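You operate a simulated robot arm through the tools that you are given. There is no shell and no other tool. Be economical: measure what you need, move in short steps, check, and stop when the job is done.

Carry out the task below with a simulated two-armed robot. There is one attempt and no reset: what you move stays moved.

## Task
Strip can 62: power off, power plug out, signal plug out.
Fine: Free each latch first; blue plug in the tray marked PASS, orange plug in the tray marked ENDS; other blue plugs stay.

Only the result counts: the job must be done as asked and must still hold three seconds after the hand-in. Knocking over, shifting, dropping, spilling or breaking anything else fails it.

## Robot
Two 7-joint arms with two-finger parallel grippers on one trunk, on a base that drives. Base frame: it is fixed to the floor where the robot stands at the start and does not move with it; the origin is under the middle of the robot, x ahead of it, y to its left, z up. Readings come in m, degrees, newtons and seconds.
The left shoulder is at the start at [0.05, 0.158, 1.108], the right one opposite. Places, roughly: blue plug (3x3x8 cm) [-4, 0.3, 0.3]; inside of the yellow tray marked ends [0.4, -0.3, 0.8]; inside of the yellow tray marked pass [0.4, -0.6, 0.8]; orange plug (3x3x8 cm) [0.7, -0.6, 1]; red switch of the grey socket box [0.8, -0.2, 1]. Payload 3.91 kg a hand.
Tool frame (each hand has its own): the origin (TCP) lies between the finger pads and is the grasp point; the fingertips stand 0.03 m ahead of it; z points along the fingers, y is the line along which they close. The gripper opens to 0.11 m. The fingers are 0.02 m wide and 0.01 m thick; the gripper's body (0.048 by 0.112 m) begins 0.055 m behind the TCP.
Orientation is told as [roll, pitch, yaw] about the base's x, y, z axes, in that order, counted from this pose: with the fingers straight down and closing along the base's y, the tool's x points along the base's -x, its y along +y and its z along -z.

## Interface
- The arms move only by the tool nudge_tool. It takes "left_targets", "right_targets" or both (then of equal length, played together; a hand with none holds still); each is a list of rows, each an object (a shift or turn left out is 0, a gripper value left out holds the last) with "offset": the shift along the tool's x, y, z in units of 300 mm (1.0 is 300 mm), a list of three; "rotation": the turn, a rotation vector about the tool's x, y, z in units of 180 degrees (1.0 is 180 degrees), a list of three; "gripper": the closure, from 0 (fully open) to 1 (shut). In form: [{"offset": [x, y, z], "rotation": [rx, ry, rz], "gripper": gripper}, ...]. A call has 1 to 8 rows; each row is the pose to reach, as a shift and turn from the pose commanded when the call began, along the tool's axes at that moment. A call with a number of a shift or a turn outside -1 to 1 is refused whole. A row lasts 0.2 s, in which the tool goes at most 0.05 m and 8.6 degrees; a call with a longer step from one row to the next is refused whole, and so is a gripper value outside its range. Where a pose cannot be reached the arm comes as near as it can. A force on the tool above 40 N (or 10 N above the force at the start of the call, whichever is more), or a blocked arm, ends the call early, and 0.2 s more pass. Each finger travels about 0.153 m/s and halts on what it meets, pressing with about 40 N; the grip force reading is that of the motor and also rises with nothing between the fingers. The clock runs only during rows and for 0.2 s after the last one: add rows that repeat a pose to give the fingers time. The reply holds the time, the measured pose of the TCP, the force on the tool along the base axes, the opening and the grip force, in the units named above and with some noise, with the torque about the TCP (base axes, N m) and any sound that the robot's microphone picked up.
- Cameras (640 x 400 px; columns grow to the right, rows downward): "scene" is now at [0.1145, -0.055, 1.2637]; the picture's right is [-0.59, -0.81, 0.00], its down [-0.30, 0.22, -0.93] and it looks along [0.75, -0.55, -0.38] (base axes); focal length 214 px, centre (320, 200). "left" rides on the left gripper at [0.072, -0.017, -0.103] in its tool frame; the picture's right is [0.23, 0.97, 0.00], its down [-0.76, 0.18, -0.62] and it looks along [-0.61, 0.14, 0.78] (tool axes); focal length 222 px, centre (320, 200). "right" rides on the right gripper at [0.072, 0.017, -0.103] in its tool frame; the picture's right is [-0.23, 0.97, 0.00], its down [-0.76, -0.18, -0.62] and it looks along [-0.61, -0.14, 0.78] (tool axes); focal length 222 px, centre (320, 200). There is no depth. A picture from a camera that has moved, and an enlarged one, comes with that camera's place and axes in the base frame and with its lens.
- snapshot(camera): a new picture of that camera. The clock stands still meanwhile.
- raise_lower(by): slides the trunk up (or, below 0, down) by that many m; the arms and the scene camera ride with it, the base frame stays. It gives what a move gives, with no picture.
- roll_base(legs): drives the robot by 1 to 6 legs, each [ahead, turn to the left] in m and degrees, along the robot's own axes; the way and the turn of a leg run together, so that a leg with both is an arc; at most 1.5 m and 180 degrees a leg. The arms and the cameras ride along, it lands a little off, and it stops where it bumps. It gives what a move gives.
- aim_head(pan, tilt): turns the head with the scene camera to pan (to the left, within 80 degrees either way) and tilt (down, from -29 to 69), counted from straight ahead of the robot. It gives what a move gives.
- zoom(camera, box): a new picture of the part [left, top, right, bottom] of that camera's present view, enlarged. The clock stands still meanwhile.
- job_done(): hands the job in; it is judged then, once.

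Go step by step. Nothing tells you exact positions but the pictures and the camera data: compare them with the known pose of the tool, close in by small moves and look again before you grip or let go. The budget is 120 turns and 92 pictures, counting those below and the enlarged ones. Unless the task says otherwise, let go and move clear before handing in, and close with one line.

The tools are called after "Emit:" as name(argument=value, ...) on one line, values as JSON. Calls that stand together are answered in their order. nudge_tool: Moves the arms, as the interface text tells. Its arguments: {"type":"object","properties":{"left_targets":{"type":"array","items":{"type":"object","properties":{"offset":{"type":"array","items":{"type":"number"}},"rotation":{"type":"array","items":{"type":"number"}},"gripper":{"type":"number"}}}},"right_targets":{"type":"array","items":{"type":"object","properties":{"offset":{"type":"array","items":{"type":"number"}},"rotation":{"type":"array","items":{"type":"number"}},"gripper":{"type":"number"}}}}},"required":[]} The other tools are called the same way: raise_lower (by) slides the trunk up or down; roll_base (legs) drives the base; aim_head (pan, tilt) turns the head that bears the scene camera; snapshot (camera) takes a picture; zoom (camera, box) takes an enlarged picture of a part of a camera's view; job_done () hands the job in.

At the start:

```text
t: 0.0
left_position: [0.2769, -0.0432, 1.2143]
left_ee_rot: [-0.1, 0.0, 0.1]
left_contact_force: [0.1, 0.0, 0.7]
left_moment: [0.01, -0.02, 0.02]
left_opening: 0.1099
left_grip_force: 0.0
right_position: [0.2734, -0.3763, 1.1256]
right_ee_rot: [0.1, -0.1, -0.1]
right_contact_force: [0.6, 0.3, -0.6]
right_moment: [0.02, -0.01, 0.01]
right_opening: 0.11
right_grip_force: 0.1
trunk travel left (down, up): [-0.35, 0.132]
robot x, y, heading: [-0.0007, 0.0027, 0.1]
head pan, tilt: [-36.2, 22.1]
```

scene: 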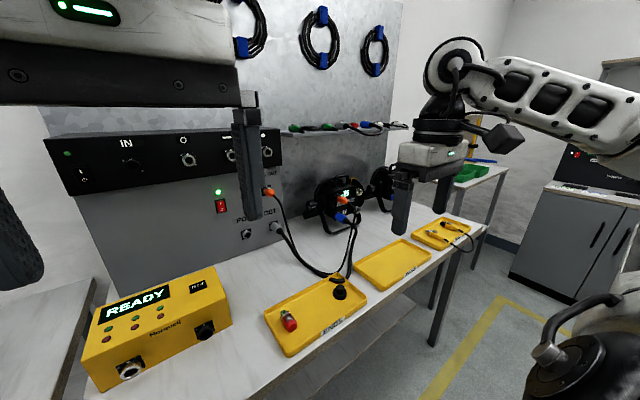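
right: 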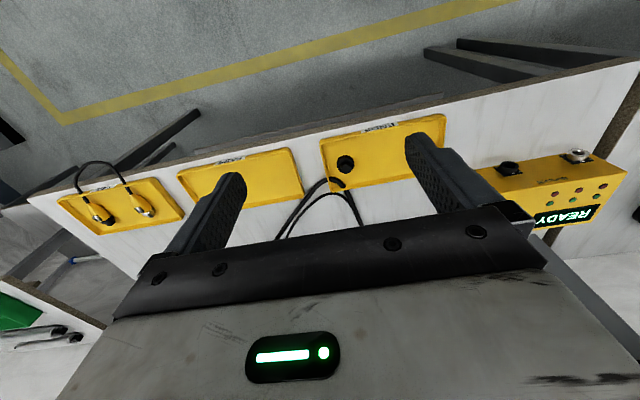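
left: 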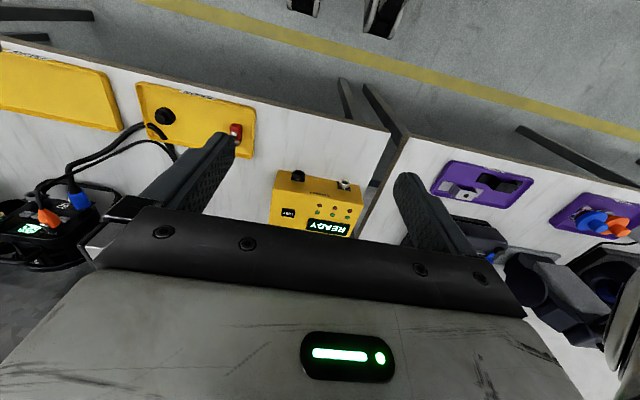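

I see the bench with the stage cans, trays and a grey socket box with a red switch. I'll look closer at the can and the trays before moving anything.

Emit:
zoom(camera="scene", box=[200, 150, 400, 275])

Emit:
zoom(camera="scene", box=[250, 220, 490, 370])

Emit:
zoom(camera="left", box=[0, 50, 240, 270])

```text
3.20 times, centred on (300, 212) of scene
camera zoom: at [0.1145, -0.055, 1.2637], right [-0.59, -0.81, 0.0], down [-0.3, 0.22, -0.93], along [0.75, -0.55, -0.38], focal length 686 px, centre (384, 160)
```

zoom: 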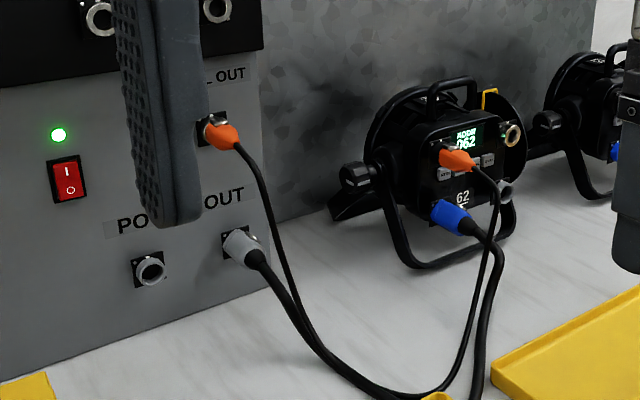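

```text
2.67 times, centred on (370, 295) of scene
camera zoom: at [0.1145, -0.055, 1.2637], right [-0.59, -0.81, 0.0], down [-0.3, 0.22, -0.93], along [0.75, -0.55, -0.38], focal length 572 px, centre (187, -53)
```

zoom: 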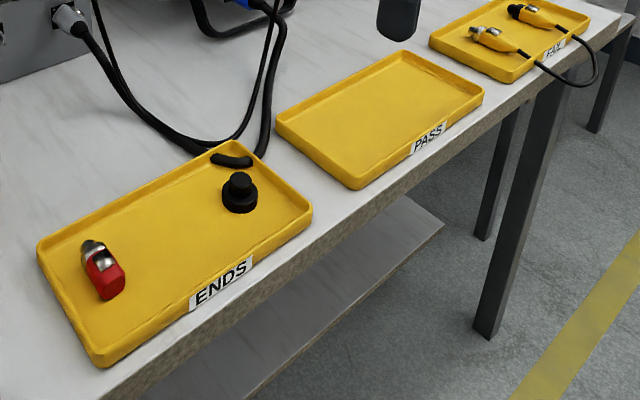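

```text
1.82 times, centred on (120, 160) of left
camera zoom: at [0.204, -0.0609, 1.3171], right [-0.23, 0.97, 0.0], down [0.76, 0.18, 0.62], along [0.61, 0.14, -0.78], focal length 404 px, centre (684, 273)
```

zoom: 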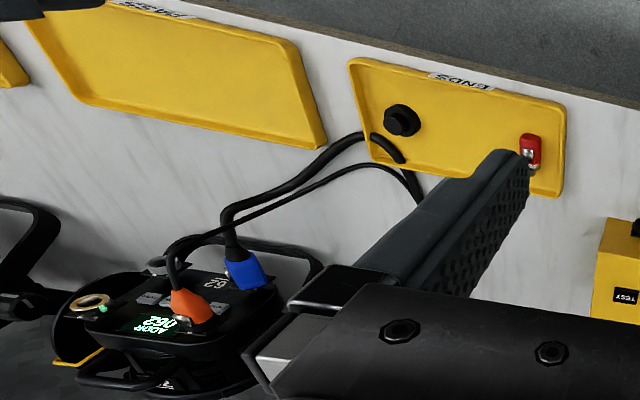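

Orange plug is near (0.70,-0.60,0.94), blue one near (0.69,-0.58,0.87), switch near (0.80,-0.17,0.99). I check the space in front of the base next.

Emit:
aim_head(pan=-30, tilt=60)

Emit:
snapshot(camera="scene")

```text
t: 1.0
left_position: [0.2801, -0.0433, 1.2111]
left_ee_rot: [0.3, -0.1, 0.7]
left_contact_force: [39.4, 5.2, -37.4]
left_moment: [-0.31, 1.91, -0.1]
left_opening: 0.11
left_grip_force: 0.1
right_position: [0.2739, -0.3762, 1.1259]
right_ee_rot: [0.0, -0.1, 0.0]
right_contact_force: [-0.3, 1.0, 0.6]
right_moment: [0.03, -0.01, -0.03]
right_opening: 0.11
right_grip_force: 0.0
trunk travel left (down, up): [-0.35, 0.132]
robot x, y, heading: [0.0021, 0.0021, 0.1]
head pan, tilt: [-30.0, 60.0]
```

```text
85 pictures are left
camera scene: at [0.1122, -0.0465, 1.2379], right [-0.54, -0.84, 0.0], down [-0.52, 0.33, -0.78], along [0.66, -0.42, -0.62], focal length 214 px, centre (320, 200)
```

scene: 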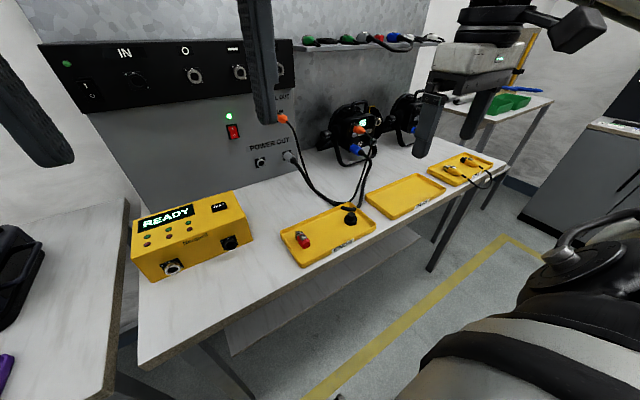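

The head pressed on the left hand. I tilt it back and will move that hand forward, away from the head.

Emit:
aim_head(pan=-30, tilt=25)

Emit:
nudge_tool(left_targets=[{"offset": [-0.12, 0, 0]}, {"offset": [-0.25, 0, 0]}, {"offset": [-0.4, 0.1, 0]}, {"offset": [-0.5, 0.15, 0.05], "gripper": 1}, {"offset": [-0.5, 0.15, 0.05], "rotation": [0, -0.045, 0]}, {"offset": [-0.5, 0.15, 0.05], "rotation": [0, -0.09, 0]}, {"offset": [-0.5, 0.15, 0.05], "rotation": [0, -0.135, 0]}, {"offset": [-0.5, 0.15, 0.05], "rotation": [0, -0.18, 0]}])

Emit:
snapshot(camera="scene")

```text
t: 2.0
left_position: [0.2764, -0.0442, 1.2146]
left_ee_rot: [0.0, 0.0, 0.0]
left_contact_force: [0.8, -0.4, 0.8]
left_moment: [0.01, -0.03, 0.0]
left_opening: 0.1101
left_grip_force: 0.0
right_position: [0.2734, -0.3768, 1.1244]
right_ee_rot: [0.0, 0.0, 0.0]
right_contact_force: [-0.2, -0.2, 0.0]
right_moment: [0.02, -0.03, 0.0]
right_opening: 0.1101
right_grip_force: 0.1
trunk travel left (down, up): [-0.35, 0.132]
robot x, y, heading: [-0.0019, 0.0043, 0.0]
head pan, tilt: [-30.0, 25.0]
```

```text
refused: row 3 steps farther than a row can; nothing moved
```

```text
84 pictures are left
camera scene: at [0.1193, -0.0464, 1.2589], right [-0.5, -0.87, 0.0], down [-0.37, 0.21, -0.91], along [0.78, -0.45, -0.42], focal length 214 px, centre (320, 200)
```

scene: 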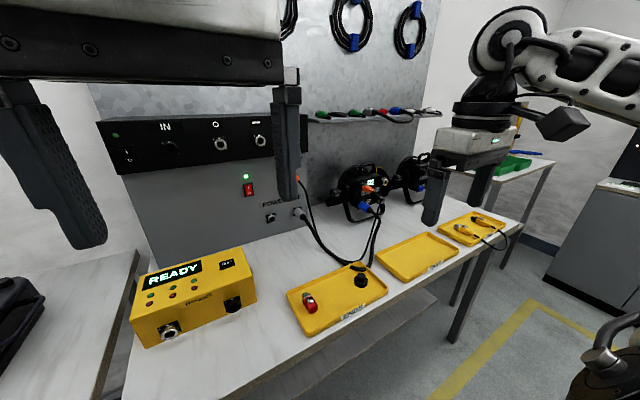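

The head is clear again. I send the left hand forward and start turning it level, with smaller steps.

Emit:
nudge_tool(left_targets=[{"offset": [-0.14, 0, 0]}, {"offset": [-0.28, 0, 0], "gripper": 1}, {"offset": [-0.4, 0, 0.0]}, {"offset": [-0.5, 0.0, 0.05], "rotation": [0, -0.045, 0]}, {"offset": [-0.5, 0.0, 0.05], "rotation": [0, -0.09, 0]}, {"offset": [-0.5, 0.0, 0.05], "rotation": [0, -0.135, 0]}, {"offset": [-0.5, 0.0, 0.05], "rotation": [0, -0.18, 0]}, {"offset": [-0.5, 0.0, 0.05], "rotation": [0, -0.225, 0]}])

```text
t: 3.9
left_position: [0.4264, -0.0447, 1.1999]
left_ee_rot: [-0.1, -40.6, 0.1]
left_contact_force: [0.1, -0.3, -0.4]
left_moment: [-0.02, 0.0, 0.0]
left_opening: 0.0
left_grip_force: 37.6
right_position: [0.2737, -0.3776, 1.1255]
right_ee_rot: [0.0, -0.1, 0.1]
right_contact_force: [0.3, 0.0, 0.3]
right_moment: [0.06, -0.01, 0.0]
right_opening: 0.11
right_grip_force: 0.1
trunk travel left (down, up): [-0.35, 0.132]
robot x, y, heading: [-0.0016, 0.0007, 0.0]
head pan, tilt: [-30.0, 25.0]
```

The left hand moves well. I finish turning it level.

Emit:
nudge_tool(left_targets=[{"rotation": [0, -0.045, 0]}, {"rotation": [0, -0.09, 0]}, {"rotation": [0, -0.135, 0]}, {"rotation": [0, -0.18, 0]}, {"rotation": [0, -0.225, 0]}, {"rotation": [0, -0.272, 0]}])

Emit:
snapshot(camera="left")

Emit:
snapshot(camera="scene")

```text
t: 5.2
left_position: [0.4263, -0.0441, 1.1989]
left_ee_rot: [-17.0, -89.6, 17.1]
left_contact_force: [-0.5, -0.6, -0.4]
left_moment: [0.03, -0.02, 0.03]
left_opening: 0.0
left_grip_force: 38.4
right_position: [0.2724, -0.3769, 1.1262]
right_ee_rot: [0.0, -0.1, 0.0]
right_contact_force: [-1.0, 0.5, 0.6]
right_moment: [0.03, 0.0, 0.04]
right_opening: 0.1102
right_grip_force: 0.0
trunk travel left (down, up): [-0.35, 0.132]
robot x, y, heading: [-0.0026, -0.0029, 0.2]
head pan, tilt: [-30.0, 25.0]
```

```text
83 pictures are left
camera left: at [0.3229, -0.0612, 1.1274], right [0.0, 0.97, -0.23], down [-0.62, 0.18, 0.77], along [0.79, 0.14, 0.6], focal length 222 px, centre (320, 200)
```

left: 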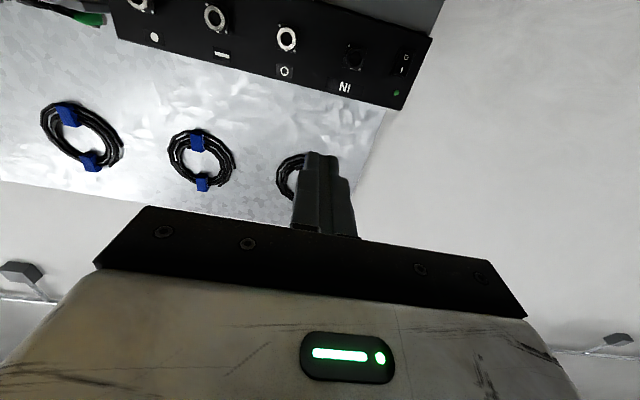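

```text
82 pictures are left
camera scene: at [0.1194, -0.0465, 1.2589], right [-0.5, -0.87, 0.0], down [-0.37, 0.21, -0.91], along [0.78, -0.45, -0.42], focal length 214 px, centre (320, 200)
```

scene: 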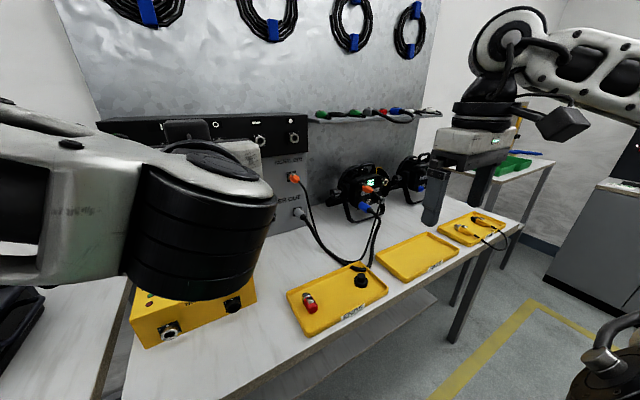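

The left hand is level with fingers forward. I bring it toward the switch, stopping short.

Emit:
nudge_tool(left_targets=[{"offset": [0.06, -0.07, 0.1]}, {"offset": [0.15, -0.14, 0.2]}, {"offset": [0.25, -0.21, 0.3]}, {"offset": [0.35, -0.28, 0.4]}, {"offset": [0.45, -0.35, 0.5]}, {"offset": [0.55, -0.42, 0.6]}, {"offset": [0.65, -0.42, 0.68]}, {"offset": [0.7, -0.42, 0.72]}])

Emit:
snapshot(camera="left")

Emit:
snapshot(camera="scene")

```text
t: 7.0
left_position: [0.6326, -0.1481, 0.9938]
left_ee_rot: [-6.4, -89.4, 6.3]
left_contact_force: [0.3, 0.6, 0.6]
left_moment: [0.0, -0.01, -0.02]
left_opening: 0.0001
left_grip_force: 37.6
left hand out of reach, approached as far as the arm can: row 7, 8
right_position: [0.2744, -0.3771, 1.1257]
right_ee_rot: [0.0, -0.1, 0.0]
right_contact_force: [0.4, -0.8, 0.6]
right_moment: [-0.03, -0.02, -0.04]
right_opening: 0.1099
right_grip_force: 0.0
trunk travel left (down, up): [-0.35, 0.132]
robot x, y, heading: [-0.0007, 0.0016, 0.1]
head pan, tilt: [-30.0, 25.0]
```

```text
81 pictures are left
camera left: at [0.5273, -0.1654, 0.9223], right [0.0, 0.97, -0.23], down [-0.61, 0.18, 0.77], along [0.79, 0.14, 0.6], focal length 222 px, centre (320, 200)
```

left: 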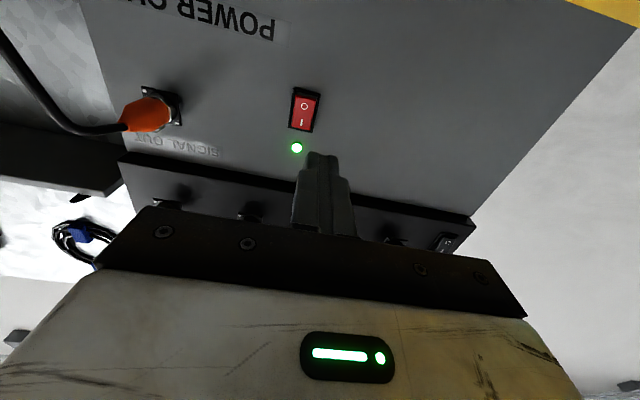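

```text
80 pictures are left
camera scene: at [0.1195, -0.0463, 1.2589], right [-0.5, -0.87, 0.0], down [-0.37, 0.21, -0.91], along [0.78, -0.45, -0.42], focal length 214 px, centre (320, 200)
```

scene: 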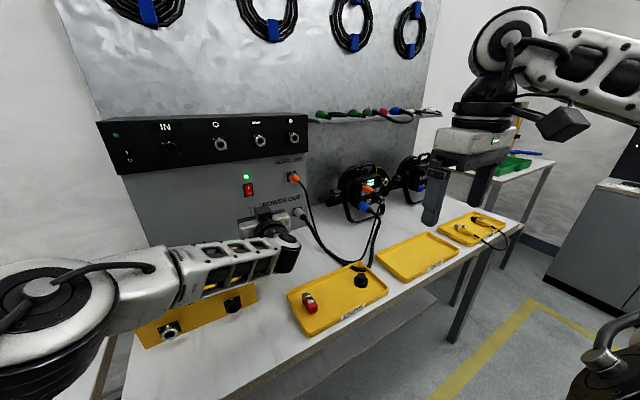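

The arm stops about 0.14 m short of the switch. I draw the hand back a little and drive ahead.

Emit:
nudge_tool(left_targets=[{"offset": [0, 0, -0.15]}, {"offset": [0, 0, -0.3]}])

Emit:
roll_base(legs=[[0.12, 0]])

Emit:
snapshot(camera="left")

```text
t: 7.7
left_position: [0.5393, -0.1488, 0.9951]
left_ee_rot: [-4.4, -89.5, 4.4]
left_contact_force: [-0.7, -0.4, -0.9]
left_moment: [0.02, 0.0, 0.0]
left_opening: 0.0
left_grip_force: 37.4
right_position: [0.2732, -0.3772, 1.1257]
right_ee_rot: [0.0, -0.2, 0.0]
right_contact_force: [0.8, 0.4, 0.3]
right_moment: [-0.01, -0.03, 0.0]
right_opening: 0.11
right_grip_force: 0.0
trunk travel left (down, up): [-0.35, 0.132]
robot x, y, heading: [0.0004, -0.0014, 0.2]
head pan, tilt: [-30.0, 25.0]
```

```text
t: 8.9
left_position: [0.6565, -0.1514, 0.9955]
left_ee_rot: [-6.9, -89.5, 7.0]
left_contact_force: [-1.0, -0.6, -0.7]
left_moment: [0.0, -0.01, 0.04]
left_opening: 0.0
left_grip_force: 37.6
right_position: [0.3916, -0.3778, 1.1255]
right_ee_rot: [0.1, -0.1, 0.0]
right_contact_force: [-0.8, -1.3, -0.1]
right_moment: [0.04, -0.07, 0.03]
right_opening: 0.1099
right_grip_force: 0.0
trunk travel left (down, up): [-0.35, 0.132]
robot x, y, heading: [0.1186, -0.0028, 0.0]
head pan, tilt: [-30.0, 25.0]
```

```text
79 pictures are left
camera left: at [0.5529, -0.1678, 0.9232], right [0.0, 0.97, -0.23], down [-0.62, 0.18, 0.77], along [0.79, 0.14, 0.6], focal length 222 px, centre (320, 200)
```

left: 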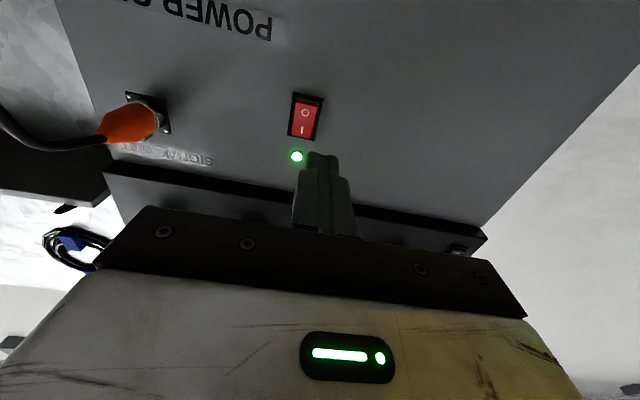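

The switch centre comes out near (0.781,-0.166,0.996), with the O half below it. I line the closed fingertips up with the O half and creep in.

Emit:
nudge_tool(left_targets=[{"offset": [0.042, -0.053, 0]}, {"offset": [0.042, -0.053, 0.12]}, {"offset": [0.042, -0.053, 0.23]}])

Emit:
snapshot(camera="left")

Emit:
zoom(camera="scene", box=[200, 100, 360, 200])

```text
t: 9.7
left_position: [0.724, -0.1588, 0.9842]
left_ee_rot: [-9.5, -89.4, 9.5]
left_contact_force: [-0.9, 0.5, -0.5]
left_moment: [0.04, -0.02, 0.0]
left_opening: 0.0002
left_grip_force: 38.1
left hand out of reach, approached as far as the arm can: row 3
right_position: [0.3911, -0.3783, 1.1253]
right_ee_rot: [0.1, -0.1, 0.0]
right_contact_force: [-1.3, 1.9, -0.4]
right_moment: [-0.02, 0.01, 0.0]
right_opening: 0.1098
right_grip_force: 0.1
trunk travel left (down, up): [-0.35, 0.132]
robot x, y, heading: [0.1188, -0.0045, -0.4]
head pan, tilt: [-30.0, 25.0]
```

```text
78 pictures are left
camera left: at [0.6205, -0.1762, 0.9132], right [0.0, 0.97, -0.23], down [-0.62, 0.18, 0.77], along [0.79, 0.14, 0.6], focal length 222 px, centre (320, 200)
```

left: 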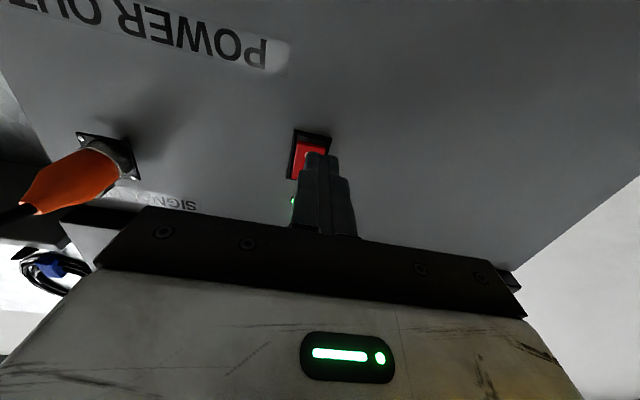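

```text
4.00 times, centred on (280, 150) of scene
camera zoom: at [0.2367, -0.0504, 1.2589], right [-0.5, -0.86, 0.0], down [-0.37, 0.21, -0.91], along [0.78, -0.46, -0.42], focal length 858 px, centre (480, 400)
```

zoom: 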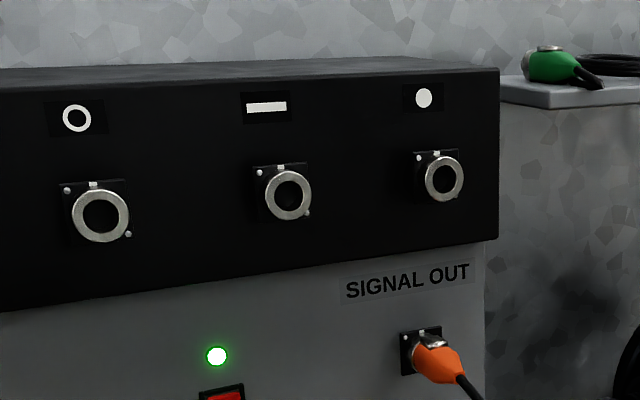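

Still a few centimetres short. I draw back slightly and drive a bit further ahead.

Emit:
nudge_tool(left_targets=[{"offset": [0, -0.01, -0.15]}, {"offset": [0, -0.01, -0.25]}])

Emit:
roll_base(legs=[[0.08, 0]])

Emit:
snapshot(camera="left")

```text
t: 10.3
left_position: [0.6485, -0.1629, 0.9833]
left_ee_rot: [-10.2, -89.4, 10.1]
left_contact_force: [1.1, 0.4, -0.7]
left_moment: [0.03, 0.0, 0.03]
left_opening: 0.0002
left_grip_force: 37.4
right_position: [0.391, -0.3777, 1.1249]
right_ee_rot: [0.1, -0.1, -0.1]
right_contact_force: [-0.2, 0.3, 0.6]
right_moment: [0.01, 0.02, -0.01]
right_opening: 0.1102
right_grip_force: 0.0
trunk travel left (down, up): [-0.35, 0.132]
robot x, y, heading: [0.1173, -0.0063, -0.1]
head pan, tilt: [-30.0, 25.0]
```

```text
t: 11.0
left_position: [0.6482, -0.1615, 0.9839]
left_ee_rot: [-13.9, -89.5, 14.1]
left_contact_force: [-0.1, 0.6, -0.1]
left_moment: [0.01, 0.04, -0.01]
left_opening: 0.0
left_grip_force: 37.3
right_position: [0.3915, -0.3771, 1.126]
right_ee_rot: [0.0, 0.0, 0.2]
right_contact_force: [-0.3, -0.2, -0.4]
right_moment: [-0.01, -0.01, 0.02]
right_opening: 0.1103
right_grip_force: 0.1
trunk travel left (down, up): [-0.35, 0.132]
robot x, y, heading: [0.1172, -0.0054, -0.0]
head pan, tilt: [-30.0, 25.0]
stopped in leg 1: the robot was blocked; the commanded pose is now the measured one
```

```text
76 pictures are left
camera left: at [0.5459, -0.1792, 0.9124], right [0.0, 0.97, -0.23], down [-0.62, 0.18, 0.77], along [0.79, 0.14, 0.6], focal length 222 px, centre (320, 200)
```

left: 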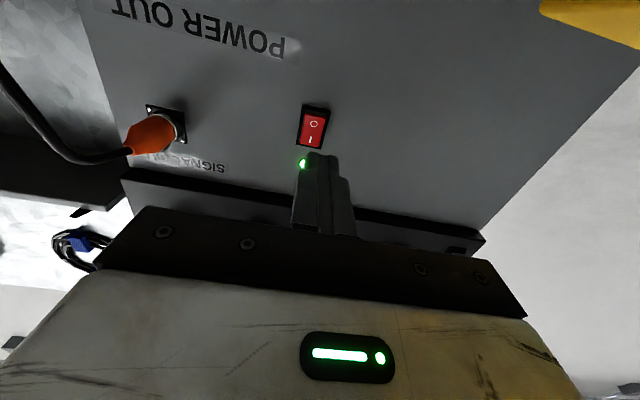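

The base is blocked by the bench at x=0.117. Standing at y about -0.3 would suit switch and plugs alike, so I fold the left hand in and shift the base sideways.

Emit:
nudge_tool(left_targets=[{"offset": [-0.08, 0, -0.13]}, {"offset": [-0.16, 0, -0.26]}, {"offset": [-0.24, 0, -0.39]}, {"offset": [-0.32, 0, -0.52]}, {"offset": [-0.4, 0.0, -0.65]}, {"offset": [-0.5, 0.1, -0.7]}])

Emit:
roll_base(legs=[[-0.35, 0], [0, -45], [0.42, 0], [0, 45]])

Emit:
snapshot(camera="scene")

```text
t: 12.4
left_position: [0.442, -0.1305, 1.1377]
left_ee_rot: [-25.3, -89.1, 25.8]
left_contact_force: [-1.0, -0.3, -0.8]
left_moment: [0.03, -0.01, 0.0]
left_opening: 0.0
left_grip_force: 37.7
left hand out of reach, approached as far as the arm can: row 4, 5
right_position: [0.3905, -0.3772, 1.1254]
right_ee_rot: [0.1, -0.1, 0.1]
right_contact_force: [0.1, -0.3, 0.4]
right_moment: [0.01, -0.04, 0.0]
right_opening: 0.1104
right_grip_force: 0.0
trunk travel left (down, up): [-0.35, 0.132]
robot x, y, heading: [0.1219, -0.0031, 0.0]
head pan, tilt: [-30.0, 25.0]
```

```text
t: 21.0
left_position: [0.3836, -0.4438, 1.1388]
left_ee_rot: [-35.4, -89.3, 34.2]
left_contact_force: [-0.4, 0.8, -0.5]
left_moment: [0.0, 0.02, 0.01]
left_opening: 0.0
left_grip_force: 37.2
right_position: [0.3259, -0.69, 1.1257]
right_ee_rot: [0.2, 0.0, -1.4]
right_contact_force: [1.3, -0.1, -0.4]
right_moment: [-0.02, 0.01, 0.0]
right_opening: 0.1098
right_grip_force: 0.1
trunk travel left (down, up): [-0.35, 0.132]
robot x, y, heading: [0.0594, -0.308, -1.7]
head pan, tilt: [-30.0, 25.0]
```

```text
75 pictures are left
camera scene: at [0.1804, -0.358, 1.2589], right [-0.53, -0.85, 0.0], down [-0.36, 0.22, -0.91], along [0.77, -0.48, -0.42], focal length 214 px, centre (320, 200)
```

scene: 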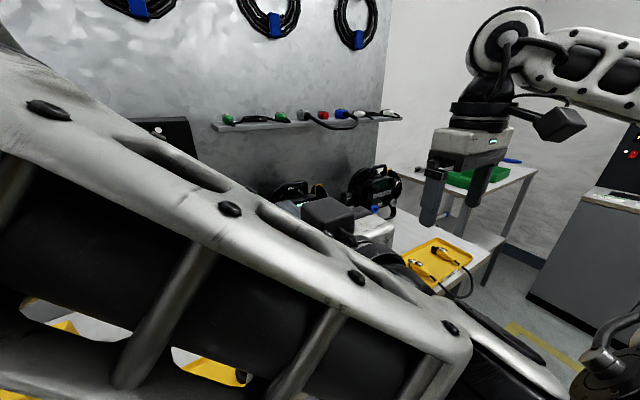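

The base is at (0.06,-0.31). I straighten it, edge up to the bench, and bring the left hand over in front of the switch.

Emit:
roll_base(legs=[[0.045, 1.7]])

Emit:
nudge_tool(left_targets=[{"offset": [0.03, 0.13, 0.03]}, {"offset": [0.08, 0.26, 0.06]}, {"offset": [0.13, 0.4, 0.1]}, {"offset": [0.2, 0.53, 0.14]}, {"offset": [0.27, 0.66, 0.18]}, {"offset": [0.34, 0.78, 0.22]}, {"offset": [0.42, 0.87, 0.3]}, {"offset": [0.5, 0.88, 0.4]}])

Emit:
snapshot(camera="left")

Emit:
snapshot(camera="scene")

```text
t: 21.9
left_position: [0.4333, -0.4343, 1.1398]
left_ee_rot: [-37.0, -89.3, 37.7]
left_contact_force: [-0.1, 0.0, 0.0]
left_moment: [0.03, -0.02, 0.02]
left_opening: 0.0001
left_grip_force: 37.6
right_position: [0.3818, -0.6827, 1.1245]
right_ee_rot: [0.1, 0.0, 0.2]
right_contact_force: [1.3, 0.3, -0.7]
right_moment: [0.03, 0.03, -0.01]
right_opening: 0.11
right_grip_force: 0.0
trunk travel left (down, up): [-0.35, 0.132]
robot x, y, heading: [0.1043, -0.3126, 0.0]
head pan, tilt: [-30.0, 25.0]
```

```text
t: 23.7
left_position: [0.5373, -0.2031, 0.9979]
left_ee_rot: [-32.7, -89.1, 33.7]
left_contact_force: [-0.2, -0.2, -0.5]
left_moment: [0.0, -0.03, -0.05]
left_opening: 0.0001
left_grip_force: 37.8
left hand out of reach, approached as far as the arm can: row 5, 6, 7, 8
right_position: [0.3815, -0.6818, 1.1263]
right_ee_rot: [0.1, 0.0, 0.2]
right_contact_force: [-0.5, 0.6, 0.1]
right_moment: [0.0, 0.0, 0.0]
right_opening: 0.1099
right_grip_force: 0.0
trunk travel left (down, up): [-0.35, 0.132]
robot x, y, heading: [0.106, -0.3091, 0.1]
head pan, tilt: [-30.0, 25.0]
```

```text
74 pictures are left
camera left: at [0.4338, -0.2224, 0.9266], right [-0.02, 0.97, -0.24], down [-0.62, 0.17, 0.77], along [0.79, 0.16, 0.6], focal length 222 px, centre (320, 200)
```

left: 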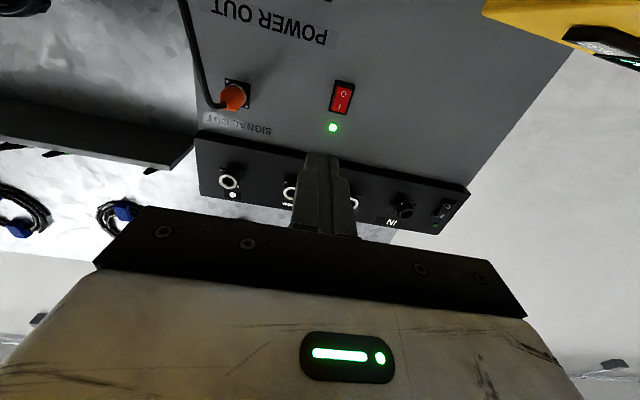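

```text
73 pictures are left
camera scene: at [0.2261, -0.355, 1.2588], right [-0.5, -0.87, 0.0], down [-0.37, 0.21, -0.91], along [0.78, -0.45, -0.42], focal length 214 px, centre (320, 200)
```

scene: 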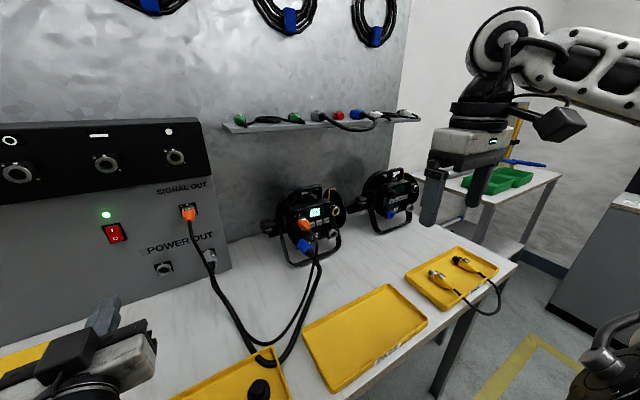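

Switch confirmed near (0.781,-0.167,0.997). I advance straight toward it.

Emit:
nudge_tool(left_targets=[{"offset": [0.02, 0.01, 0.15]}, {"offset": [0.02, 0.01, 0.3]}, {"offset": [0.02, 0.01, 0.45]}, {"offset": [0.02, 0.01, 0.55]}])

Emit:
snapshot(camera="left")

Emit:
zoom(camera="scene", box=[60, 160, 240, 280])

```text
t: 24.7
left_position: [0.696, -0.2332, 1.0149]
left_ee_rot: [-19.4, -88.6, 21.0]
left_contact_force: [0.2, -1.0, 0.0]
left_moment: [0.03, 0.01, 0.02]
left_opening: 0.0
left_grip_force: 38.2
left hand out of reach, approached as far as the arm can: row 1, 2, 3, 4
right_position: [0.3811, -0.6819, 1.1249]
right_ee_rot: [0.1, 0.0, 0.4]
right_contact_force: [-0.2, 0.4, -0.3]
right_moment: [0.01, 0.0, 0.01]
right_opening: 0.1101
right_grip_force: 0.0
trunk travel left (down, up): [-0.35, 0.132]
robot x, y, heading: [0.109, -0.3112, 0.0]
head pan, tilt: [-30.0, 25.0]
```

```text
72 pictures are left
camera left: at [0.5924, -0.2542, 0.9441], right [-0.03, 0.97, -0.23], down [-0.61, 0.17, 0.77], along [0.79, 0.17, 0.59], focal length 222 px, centre (320, 200)
```

left: 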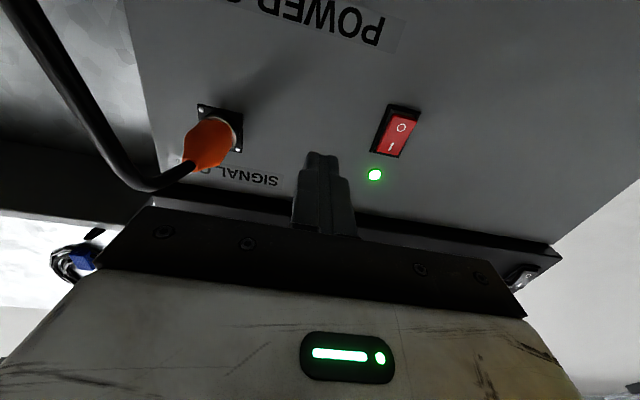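

```text
3.33 times, centred on (150, 220) of scene
camera zoom: at [0.226, -0.355, 1.2589], right [-0.5, -0.87, 0.0], down [-0.37, 0.21, -0.91], along [0.79, -0.45, -0.42], focal length 715 px, centre (887, 133)
```

zoom: 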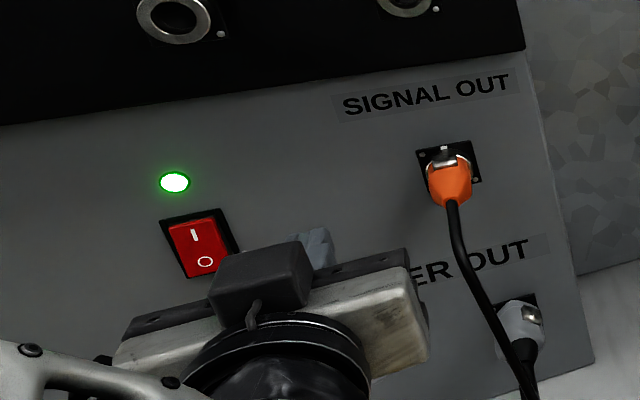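

The arm hits some limit with the level pose here. I back off and try with the fingers tilted about 20 degrees downward.

Emit:
nudge_tool(left_targets=[{"offset": [0, 0, -0.13]}, {"offset": [0, 0, -0.25], "rotation": [0, 0.04, 0]}, {"offset": [-0.05, 0, -0.25], "rotation": [0, 0.08, 0]}, {"offset": [-0.05, 0, -0.25], "rotation": [0, 0.12, 0]}, {"offset": [-0.05, 0, -0.25], "rotation": [0, 0.12, 0]}])

```text
t: 25.9
left_position: [0.6225, -0.2339, 1.0304]
left_ee_rot: [-1.3, -67.6, 1.8]
left_contact_force: [-0.7, 0.4, -0.7]
left_moment: [0.0, -0.01, 0.0]
left_opening: 0.0
left_grip_force: 36.9
right_position: [0.3802, -0.6832, 1.1255]
right_ee_rot: [0.1, 0.0, 0.3]
right_contact_force: [-0.5, 0.1, 0.7]
right_moment: [0.02, -0.01, 0.02]
right_opening: 0.1098
right_grip_force: 0.0
trunk travel left (down, up): [-0.35, 0.132]
robot x, y, heading: [0.1051, -0.3097, -0.1]
head pan, tilt: [-30.0, 25.0]
```

Offsets now count from the reached pose, and the tilted pose is within reach. I shift left by 67 mm.

Emit:
nudge_tool(left_targets=[{"offset": [0, 0.11, 0]}, {"offset": [0, 0.223, 0]}, {"offset": [0, 0.223, 0]}])

```text
t: 26.7
left_position: [0.6213, -0.166, 1.0319]
left_ee_rot: [-1.2, -67.8, 1.7]
left_contact_force: [0.1, 1.0, -0.3]
left_moment: [-0.01, 0.01, 0.02]
left_opening: 0.0
left_grip_force: 37.8
right_position: [0.3807, -0.682, 1.1255]
right_ee_rot: [0.2, 0.0, 0.3]
right_contact_force: [-0.3, 0.0, -0.1]
right_moment: [-0.02, 0.0, 0.01]
right_opening: 0.1101
right_grip_force: 0.0
trunk travel left (down, up): [-0.35, 0.132]
robot x, y, heading: [0.1061, -0.3083, 0.3]
head pan, tilt: [-30.0, 25.0]
```

Now in line. I go to about 4 cm short of the switch and look.

Emit:
nudge_tool(left_targets=[{"offset": [0.02, 0, 0.12]}, {"offset": [0.03, 0, 0.22]}, {"offset": [0.04, 0, 0.3]}, {"offset": [0.04, 0, 0.3]}])

Emit:
snapshot(camera="left")

Emit:
zoom(camera="scene", box=[60, 160, 240, 280])

```text
t: 27.7
left_position: [0.7001, -0.1659, 0.9858]
left_ee_rot: [-1.3, -67.9, 1.9]
left_contact_force: [-0.9, 1.1, -0.7]
left_moment: [-0.02, 0.0, 0.03]
left_opening: 0.0004
left_grip_force: 37.7
right_position: [0.3798, -0.6823, 1.1244]
right_ee_rot: [0.1, 0.0, 0.3]
right_contact_force: [-0.5, 0.3, 0.5]
right_moment: [-0.02, 0.0, 0.0]
right_opening: 0.1102
right_grip_force: 0.2
trunk travel left (down, up): [-0.35, 0.132]
robot x, y, heading: [0.1077, -0.3109, -0.1]
head pan, tilt: [-30.0, 25.0]
```

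```text
70 pictures are left
camera left: at [0.5781, -0.1851, 0.9574], right [-0.1, 0.97, -0.22], down [-0.29, 0.18, 0.94], along [0.95, 0.15, 0.27], focal length 222 px, centre (320, 200)
```

left: 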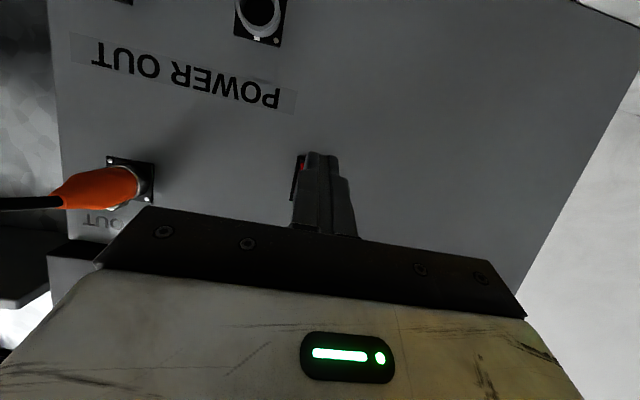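

```text
3.33 times, centred on (150, 220) of scene
camera zoom: at [0.2255, -0.3552, 1.2589], right [-0.5, -0.87, 0.0], down [-0.37, 0.21, -0.91], along [0.79, -0.45, -0.42], focal length 715 px, centre (887, 133)
```

zoom: 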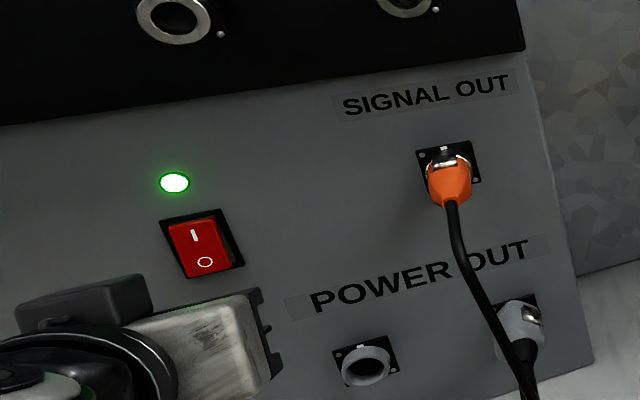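

Fingertips line up with the O half. I push straight ahead until contact.

Emit:
nudge_tool(left_targets=[{"offset": [-0.03, 0.008, 0.08]}, {"offset": [-0.05, 0.008, 0.13]}, {"offset": [-0.063, 0.008, 0.16]}, {"offset": [-0.075, 0.008, 0.185]}, {"offset": [-0.085, 0.008, 0.205]}])

Emit:
zoom(camera="scene", box=[60, 160, 240, 280])

```text
t: 28.8
left_position: [0.7563, -0.1643, 0.9813]
left_ee_rot: [-1.2, -67.0, 1.6]
left_contact_force: [-18.3, 2.9, 5.0]
left_moment: [-0.08, -0.11, 0.09]
left_opening: 0.0001
left_grip_force: 37.8
right_position: [0.378, -0.6804, 1.1263]
right_ee_rot: [0.1, -0.1, 0.5]
right_contact_force: [-0.7, -0.5, 0.2]
right_moment: [-0.02, 0.01, -0.04]
right_opening: 0.1101
right_grip_force: 0.0
trunk travel left (down, up): [-0.35, 0.132]
robot x, y, heading: [0.1054, -0.3085, 0.1]
head pan, tilt: [-30.0, 25.0]
stopped in row 5 (left hand): the force on the tool passed its limit at 48 N (the readings are from after the stop); the commanded pose is now the measured one
```

```text
3.33 times, centred on (150, 220) of scene
camera zoom: at [0.2222, -0.3546, 1.2596], right [-0.5, -0.87, 0.0], down [-0.36, 0.21, -0.91], along [0.79, -0.45, -0.42], focal length 715 px, centre (887, 133)
```

zoom: 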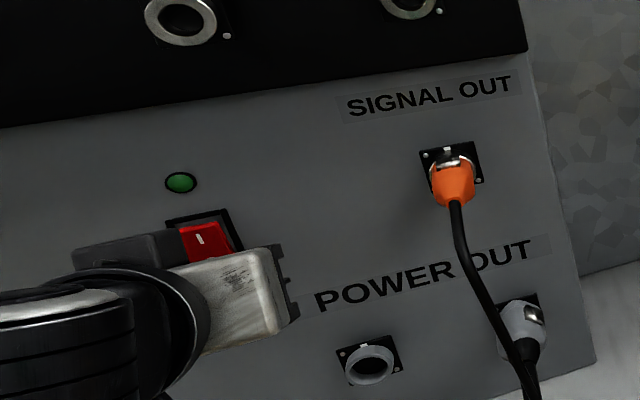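

The lamp is out: power is off. I back the left hand away and look closely at can 62.

Emit:
nudge_tool(left_targets=[{"offset": [0.04, 0, -0.12]}, {"offset": [0.04, 0, -0.25]}, {"offset": [-0.05, 0, -0.38]}, {"offset": [-0.12, 0, -0.5]}])

Emit:
zoom(camera="scene", box=[250, 170, 370, 270])

Emit:
zoom(camera="scene", box=[60, 160, 240, 280])

```text
t: 29.8
left_position: [0.6324, -0.163, 1.0696]
left_ee_rot: [-0.9, -66.8, 1.3]
left_contact_force: [-1.1, -0.5, 0.3]
left_moment: [0.02, -0.02, 0.0]
left_opening: 0.0
left_grip_force: 37.4
right_position: [0.3809, -0.6808, 1.1239]
right_ee_rot: [0.0, 0.0, 0.5]
right_contact_force: [0.6, 0.3, -0.7]
right_moment: [0.02, -0.03, 0.0]
right_opening: 0.1102
right_grip_force: 0.1
trunk travel left (down, up): [-0.35, 0.132]
robot x, y, heading: [0.1026, -0.3121, 0.0]
head pan, tilt: [-30.0, 25.0]
```

```text
4.00 times, centred on (310, 220) of scene
camera zoom: at [0.2248, -0.355, 1.2589], right [-0.5, -0.87, 0.0], down [-0.37, 0.21, -0.91], along [0.79, -0.45, -0.42], focal length 858 px, centre (360, 120)
```

zoom: 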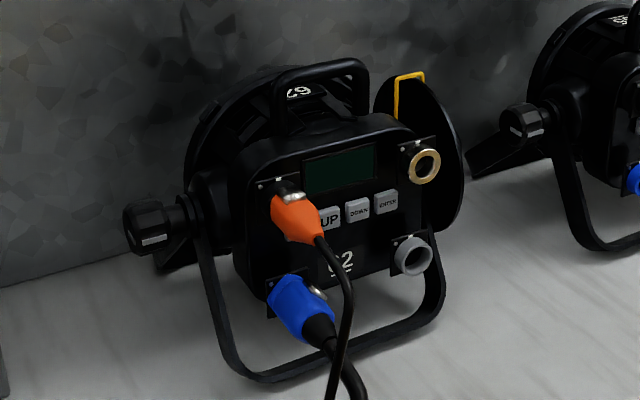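

```text
3.33 times, centred on (150, 220) of scene
camera zoom: at [0.2248, -0.355, 1.2589], right [-0.5, -0.87, 0.0], down [-0.37, 0.21, -0.91], along [0.79, -0.45, -0.42], focal length 715 px, centre (887, 133)
```

zoom: 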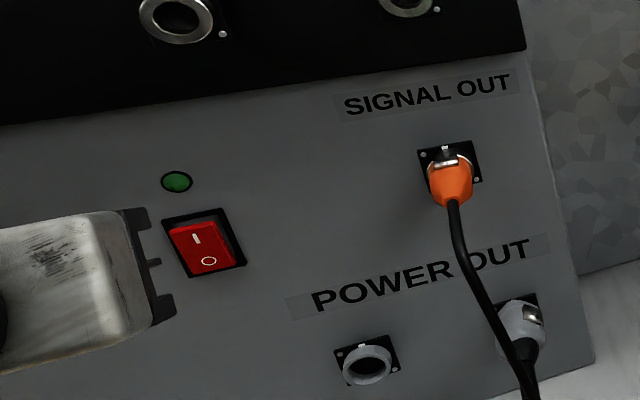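

The lamp stays out. Now I turn the right hand forward 45 degrees near the can so its camera can study the plugs and latches.

Emit:
nudge_tool(right_targets=[{"offset": [-0.03, 0.05, 0.03], "rotation": [0, -0.045, 0]}, {"offset": [-0.06, 0.1, 0.06], "rotation": [0, -0.09, 0]}, {"offset": [-0.1, 0.15, 0.1], "rotation": [0, -0.135, 0]}, {"offset": [-0.13, 0.2, 0.15], "rotation": [0, -0.18, 0]}, {"offset": [-0.13, 0.2, 0.15], "rotation": [0, -0.225, 0]}, {"offset": [-0.13, 0.2, 0.15], "rotation": [0, -0.27, 0]}])

Emit:
snapshot(camera="right")

```text
t: 31.2
left_position: [0.6326, -0.1633, 1.0682]
left_ee_rot: [-0.9, -66.9, 1.5]
left_contact_force: [-0.5, -1.5, 1.0]
left_moment: [0.0, -0.02, -0.01]
left_opening: 0.0001
left_grip_force: 37.2
right_position: [0.4453, -0.6418, 1.1023]
right_ee_rot: [0.3, -48.5, 0.1]
right_contact_force: [0.2, -0.8, 0.1]
right_moment: [-0.02, -0.01, 0.0]
right_opening: 0.1101
right_grip_force: 0.1
right hand out of reach, approached as far as the arm can: row 5, 6
trunk travel left (down, up): [-0.35, 0.132]
robot x, y, heading: [0.1056, -0.3084, 0.1]
head pan, tilt: [-30.0, 25.0]
```

```text
65 pictures are left
camera right: at [0.319, -0.6256, 1.1159], right [0.14, 0.97, 0.17], down [0.04, -0.18, 0.98], along [0.99, -0.14, -0.06], focal length 222 px, centre (320, 200)
```

right: 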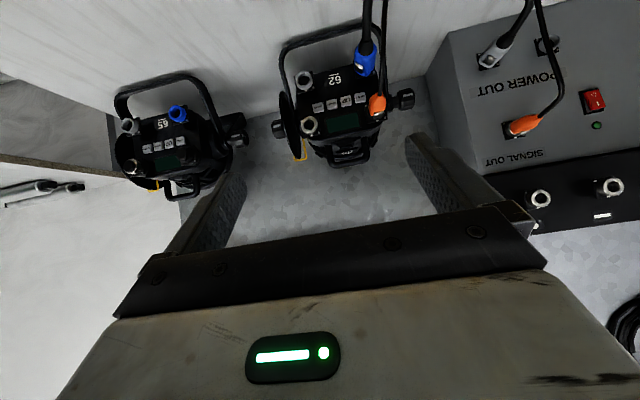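

Both cans visible (upside down). I enlarge can 62.

Emit:
zoom(camera="right", box=[270, 30, 430, 170])

```text
2.86 times, centred on (350, 100) of right
camera zoom: at [0.319, -0.6256, 1.1159], right [0.14, 0.97, 0.17], down [0.04, -0.18, 0.98], along [0.99, -0.14, -0.06], focal length 635 px, centre (234, 486)
```

zoom: 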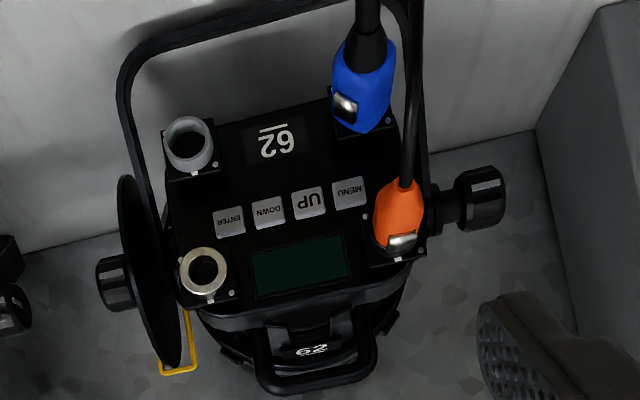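

I bring the right hand nearer and more level for a close-up of the plugs.

Emit:
nudge_tool(right_targets=[{"offset": [0, 0.03, 0.12]}, {"offset": [0, 0.06, 0.24], "rotation": [0, -0.04, 0]}, {"offset": [0.01, 0.1, 0.36], "rotation": [0, -0.08, 0]}, {"offset": [0.02, 0.13, 0.48], "rotation": [0, -0.12, 0]}, {"offset": [0.02, 0.13, 0.5], "rotation": [0, -0.12, 0]}])

Emit:
snapshot(camera="right")

```text
t: 32.4
left_position: [0.6327, -0.1642, 1.0691]
left_ee_rot: [-1.0, -66.8, 1.4]
left_contact_force: [-0.6, 0.1, -0.3]
left_moment: [0.0, 0.03, 0.0]
left_opening: 0.0
left_grip_force: 37.2
right_position: [0.5515, -0.6007, 0.9978]
right_ee_rot: [0.4, -70.2, 0.0]
right_contact_force: [-0.9, -0.5, 0.3]
right_moment: [-0.04, -0.03, -0.01]
right_opening: 0.1099
right_grip_force: 0.0
right hand out of reach, approached as far as the arm can: row 2, 3
trunk travel left (down, up): [-0.35, 0.132]
robot x, y, heading: [0.1072, -0.3104, 0.2]
head pan, tilt: [-30.0, 25.0]
```

```text
63 pictures are left
camera right: at [0.4307, -0.5845, 0.9637], right [0.07, 0.97, 0.22], down [-0.33, -0.18, 0.93], along [0.94, -0.14, 0.31], focal length 222 px, centre (320, 200)
```

right: 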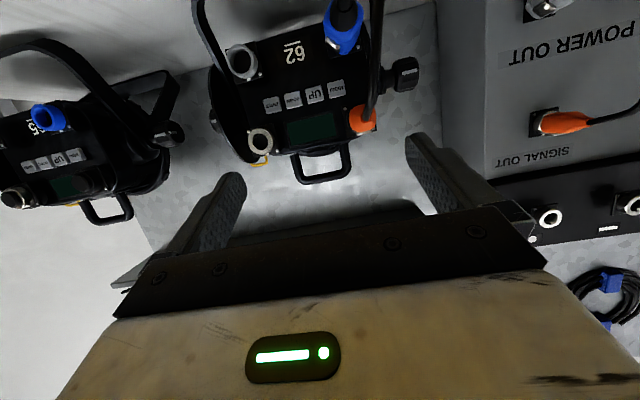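

Emit:
zoom(camera="right", box=[270, 0, 430, 150])

```text
2.67 times, centred on (350, 75) of right
camera zoom: at [0.4307, -0.5845, 0.9637], right [0.07, 0.97, 0.22], down [-0.33, -0.18, 0.93], along [0.94, -0.14, 0.31], focal length 592 px, centre (240, 533)
```

zoom: 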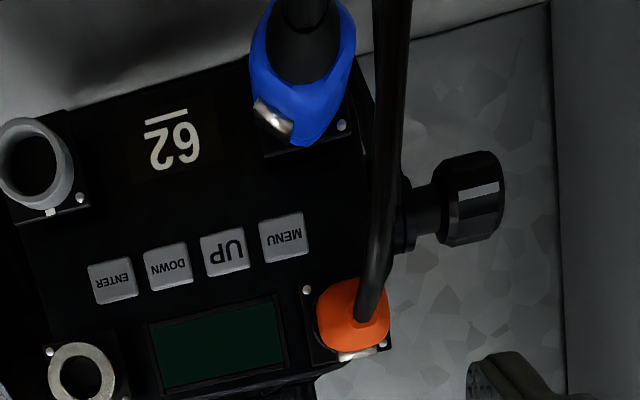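

Triangulated: panel near x=0.716 and upright; orange plug axis at about y=-0.56, z=0.965 with latch on top; blue plug axis at y=-0.566, z=0.885 with latch at upper right. I level the right hand at the blue plug's height.

Emit:
nudge_tool(right_targets=[{"offset": [0.1, 0, 0.04], "rotation": [0, -0.04, 0]}, {"offset": [0.2, 0, 0.08], "rotation": [0, -0.08, 0]}, {"offset": [0.3, 0, 0.11], "rotation": [0, -0.11, 0]}, {"offset": [0.3, 0, 0.11], "rotation": [0, -0.11, 0]}])

Emit:
nudge_tool(right_targets=[{"rotation": [0, 0, -0.045]}, {"rotation": [0, 0, -0.09]}, {"rotation": [0, 0, -0.135]}, {"rotation": [0, 0, -0.18]}, {"rotation": [0, 0, -0.225]}, {"rotation": [0, 0, -0.25]}, {"rotation": [0, 0, -0.25]}])

Emit:
snapshot(camera="right")

```text
t: 33.4
left_position: [0.6338, -0.1639, 1.0693]
left_ee_rot: [-0.8, -66.8, 1.4]
left_contact_force: [0.3, 0.3, -0.6]
left_moment: [-0.05, 0.03, 0.04]
left_opening: 0.0
left_grip_force: 37.4
right_position: [0.5515, -0.6286, 0.9091]
right_ee_rot: [82.3, -89.7, -81.6]
right_contact_force: [0.5, 0.4, -0.4]
right_moment: [-0.02, -0.01, 0.0]
right_opening: 0.11
right_grip_force: 0.1
right hand out of reach, approached as far as the arm can: row 2, 3, 4
trunk travel left (down, up): [-0.35, 0.132]
robot x, y, heading: [0.1061, -0.3074, 0.1]
head pan, tilt: [-30.0, 25.0]
```

```text
t: 35.0
left_position: [0.6322, -0.1647, 1.0675]
left_ee_rot: [-1.1, -67.0, 1.5]
left_contact_force: [-0.1, -0.4, -0.7]
left_moment: [0.0, -0.01, 0.0]
left_opening: 0.0
left_grip_force: 37.5
right_position: [0.5481, -0.7087, 1.0276]
right_ee_rot: [-86.6, -46.6, 89.5]
right_contact_force: [0.7, -0.5, -0.1]
right_moment: [0.02, 0.0, 0.0]
right_opening: 0.11
right_grip_force: 0.0
right hand out of reach, approached as far as the arm can: row 1, 2, 3, 4, 5, 6, 7
trunk travel left (down, up): [-0.35, 0.132]
robot x, y, heading: [0.1095, -0.3076, 0.1]
head pan, tilt: [-30.0, 25.0]
```

```text
61 pictures are left
camera right: at [0.4436, -0.7488, 0.9687], right [-0.05, 0.86, -0.5], down [-0.61, 0.37, 0.7], along [0.79, 0.34, 0.5], focal length 222 px, centre (320, 200)
```

right: 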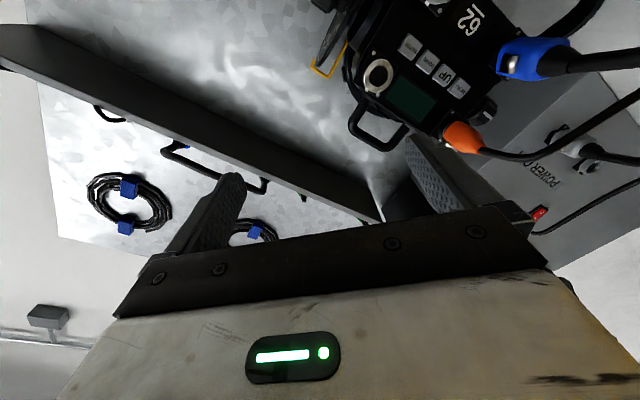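

The level pose is at a wrist limit with the shoulder this high. I raise both hands, then lower the trunk so the shoulders come near plug height.

Emit:
nudge_tool(left_targets=[{"offset": [-0.13, 0, -0.09]}, {"offset": [-0.26, 0, -0.18]}, {"offset": [-0.39, 0, -0.27]}, {"offset": [-0.52, 0, -0.36]}, {"offset": [-0.62, 0, -0.42]}], right_targets=[{"offset": [-0.07, -0.03, -0.1]}, {"offset": [-0.14, -0.07, -0.2]}, {"offset": [-0.2, -0.1, -0.2]}, {"offset": [-0.26, -0.13, -0.2]}, {"offset": [-0.29, -0.157, -0.2]}])

Emit:
raise_lower(by=-0.18)

Emit:
snapshot(camera="scene")

```text
t: 36.2
left_position: [0.5907, -0.1646, 1.2912]
left_ee_rot: [-1.0, -66.8, 1.3]
left_contact_force: [0.0, -0.1, -0.3]
left_moment: [-0.01, 0.01, -0.02]
left_opening: 0.0
left_grip_force: 37.5
right_position: [0.4943, -0.6871, 1.1276]
right_ee_rot: [-86.4, -46.7, 89.5]
right_contact_force: [-0.7, -0.1, -0.4]
right_moment: [0.02, 0.0, 0.0]
right_opening: 0.1101
right_grip_force: 0.1
trunk travel left (down, up): [-0.35, 0.132]
robot x, y, heading: [0.1064, -0.3112, 0.3]
head pan, tilt: [-30.0, 25.0]
```

```text
t: 38.2
left_position: [0.5909, -0.1648, 1.1108]
left_ee_rot: [-0.9, -66.9, 1.4]
left_contact_force: [-0.1, 0.2, -0.1]
left_moment: [0.02, 0.0, -0.01]
left_opening: 0.0001
left_grip_force: 37.4
right_position: [0.4931, -0.6856, 0.9466]
right_ee_rot: [-86.5, -46.7, 89.5]
right_contact_force: [-0.2, 0.5, 0.2]
right_moment: [0.03, -0.01, 0.0]
right_opening: 0.1101
right_grip_force: 0.1
trunk travel left (down, up): [-0.17, 0.312]
robot x, y, heading: [0.1045, -0.3103, 0.1]
head pan, tilt: [-30.0, 25.0]
```

```text
60 pictures are left
camera scene: at [0.225, -0.355, 1.079], right [-0.5, -0.87, 0.0], down [-0.37, 0.21, -0.91], along [0.79, -0.45, -0.42], focal length 214 px, centre (320, 200)
```

scene: 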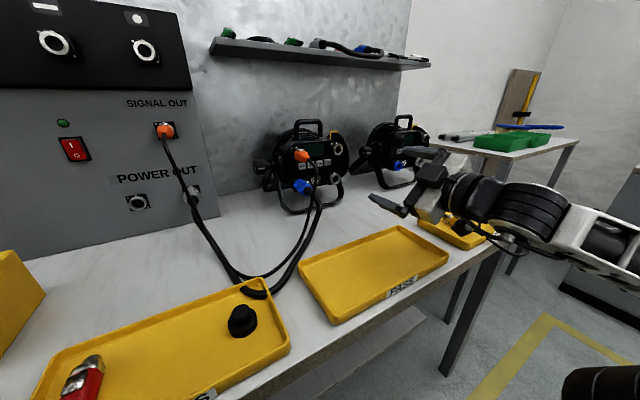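

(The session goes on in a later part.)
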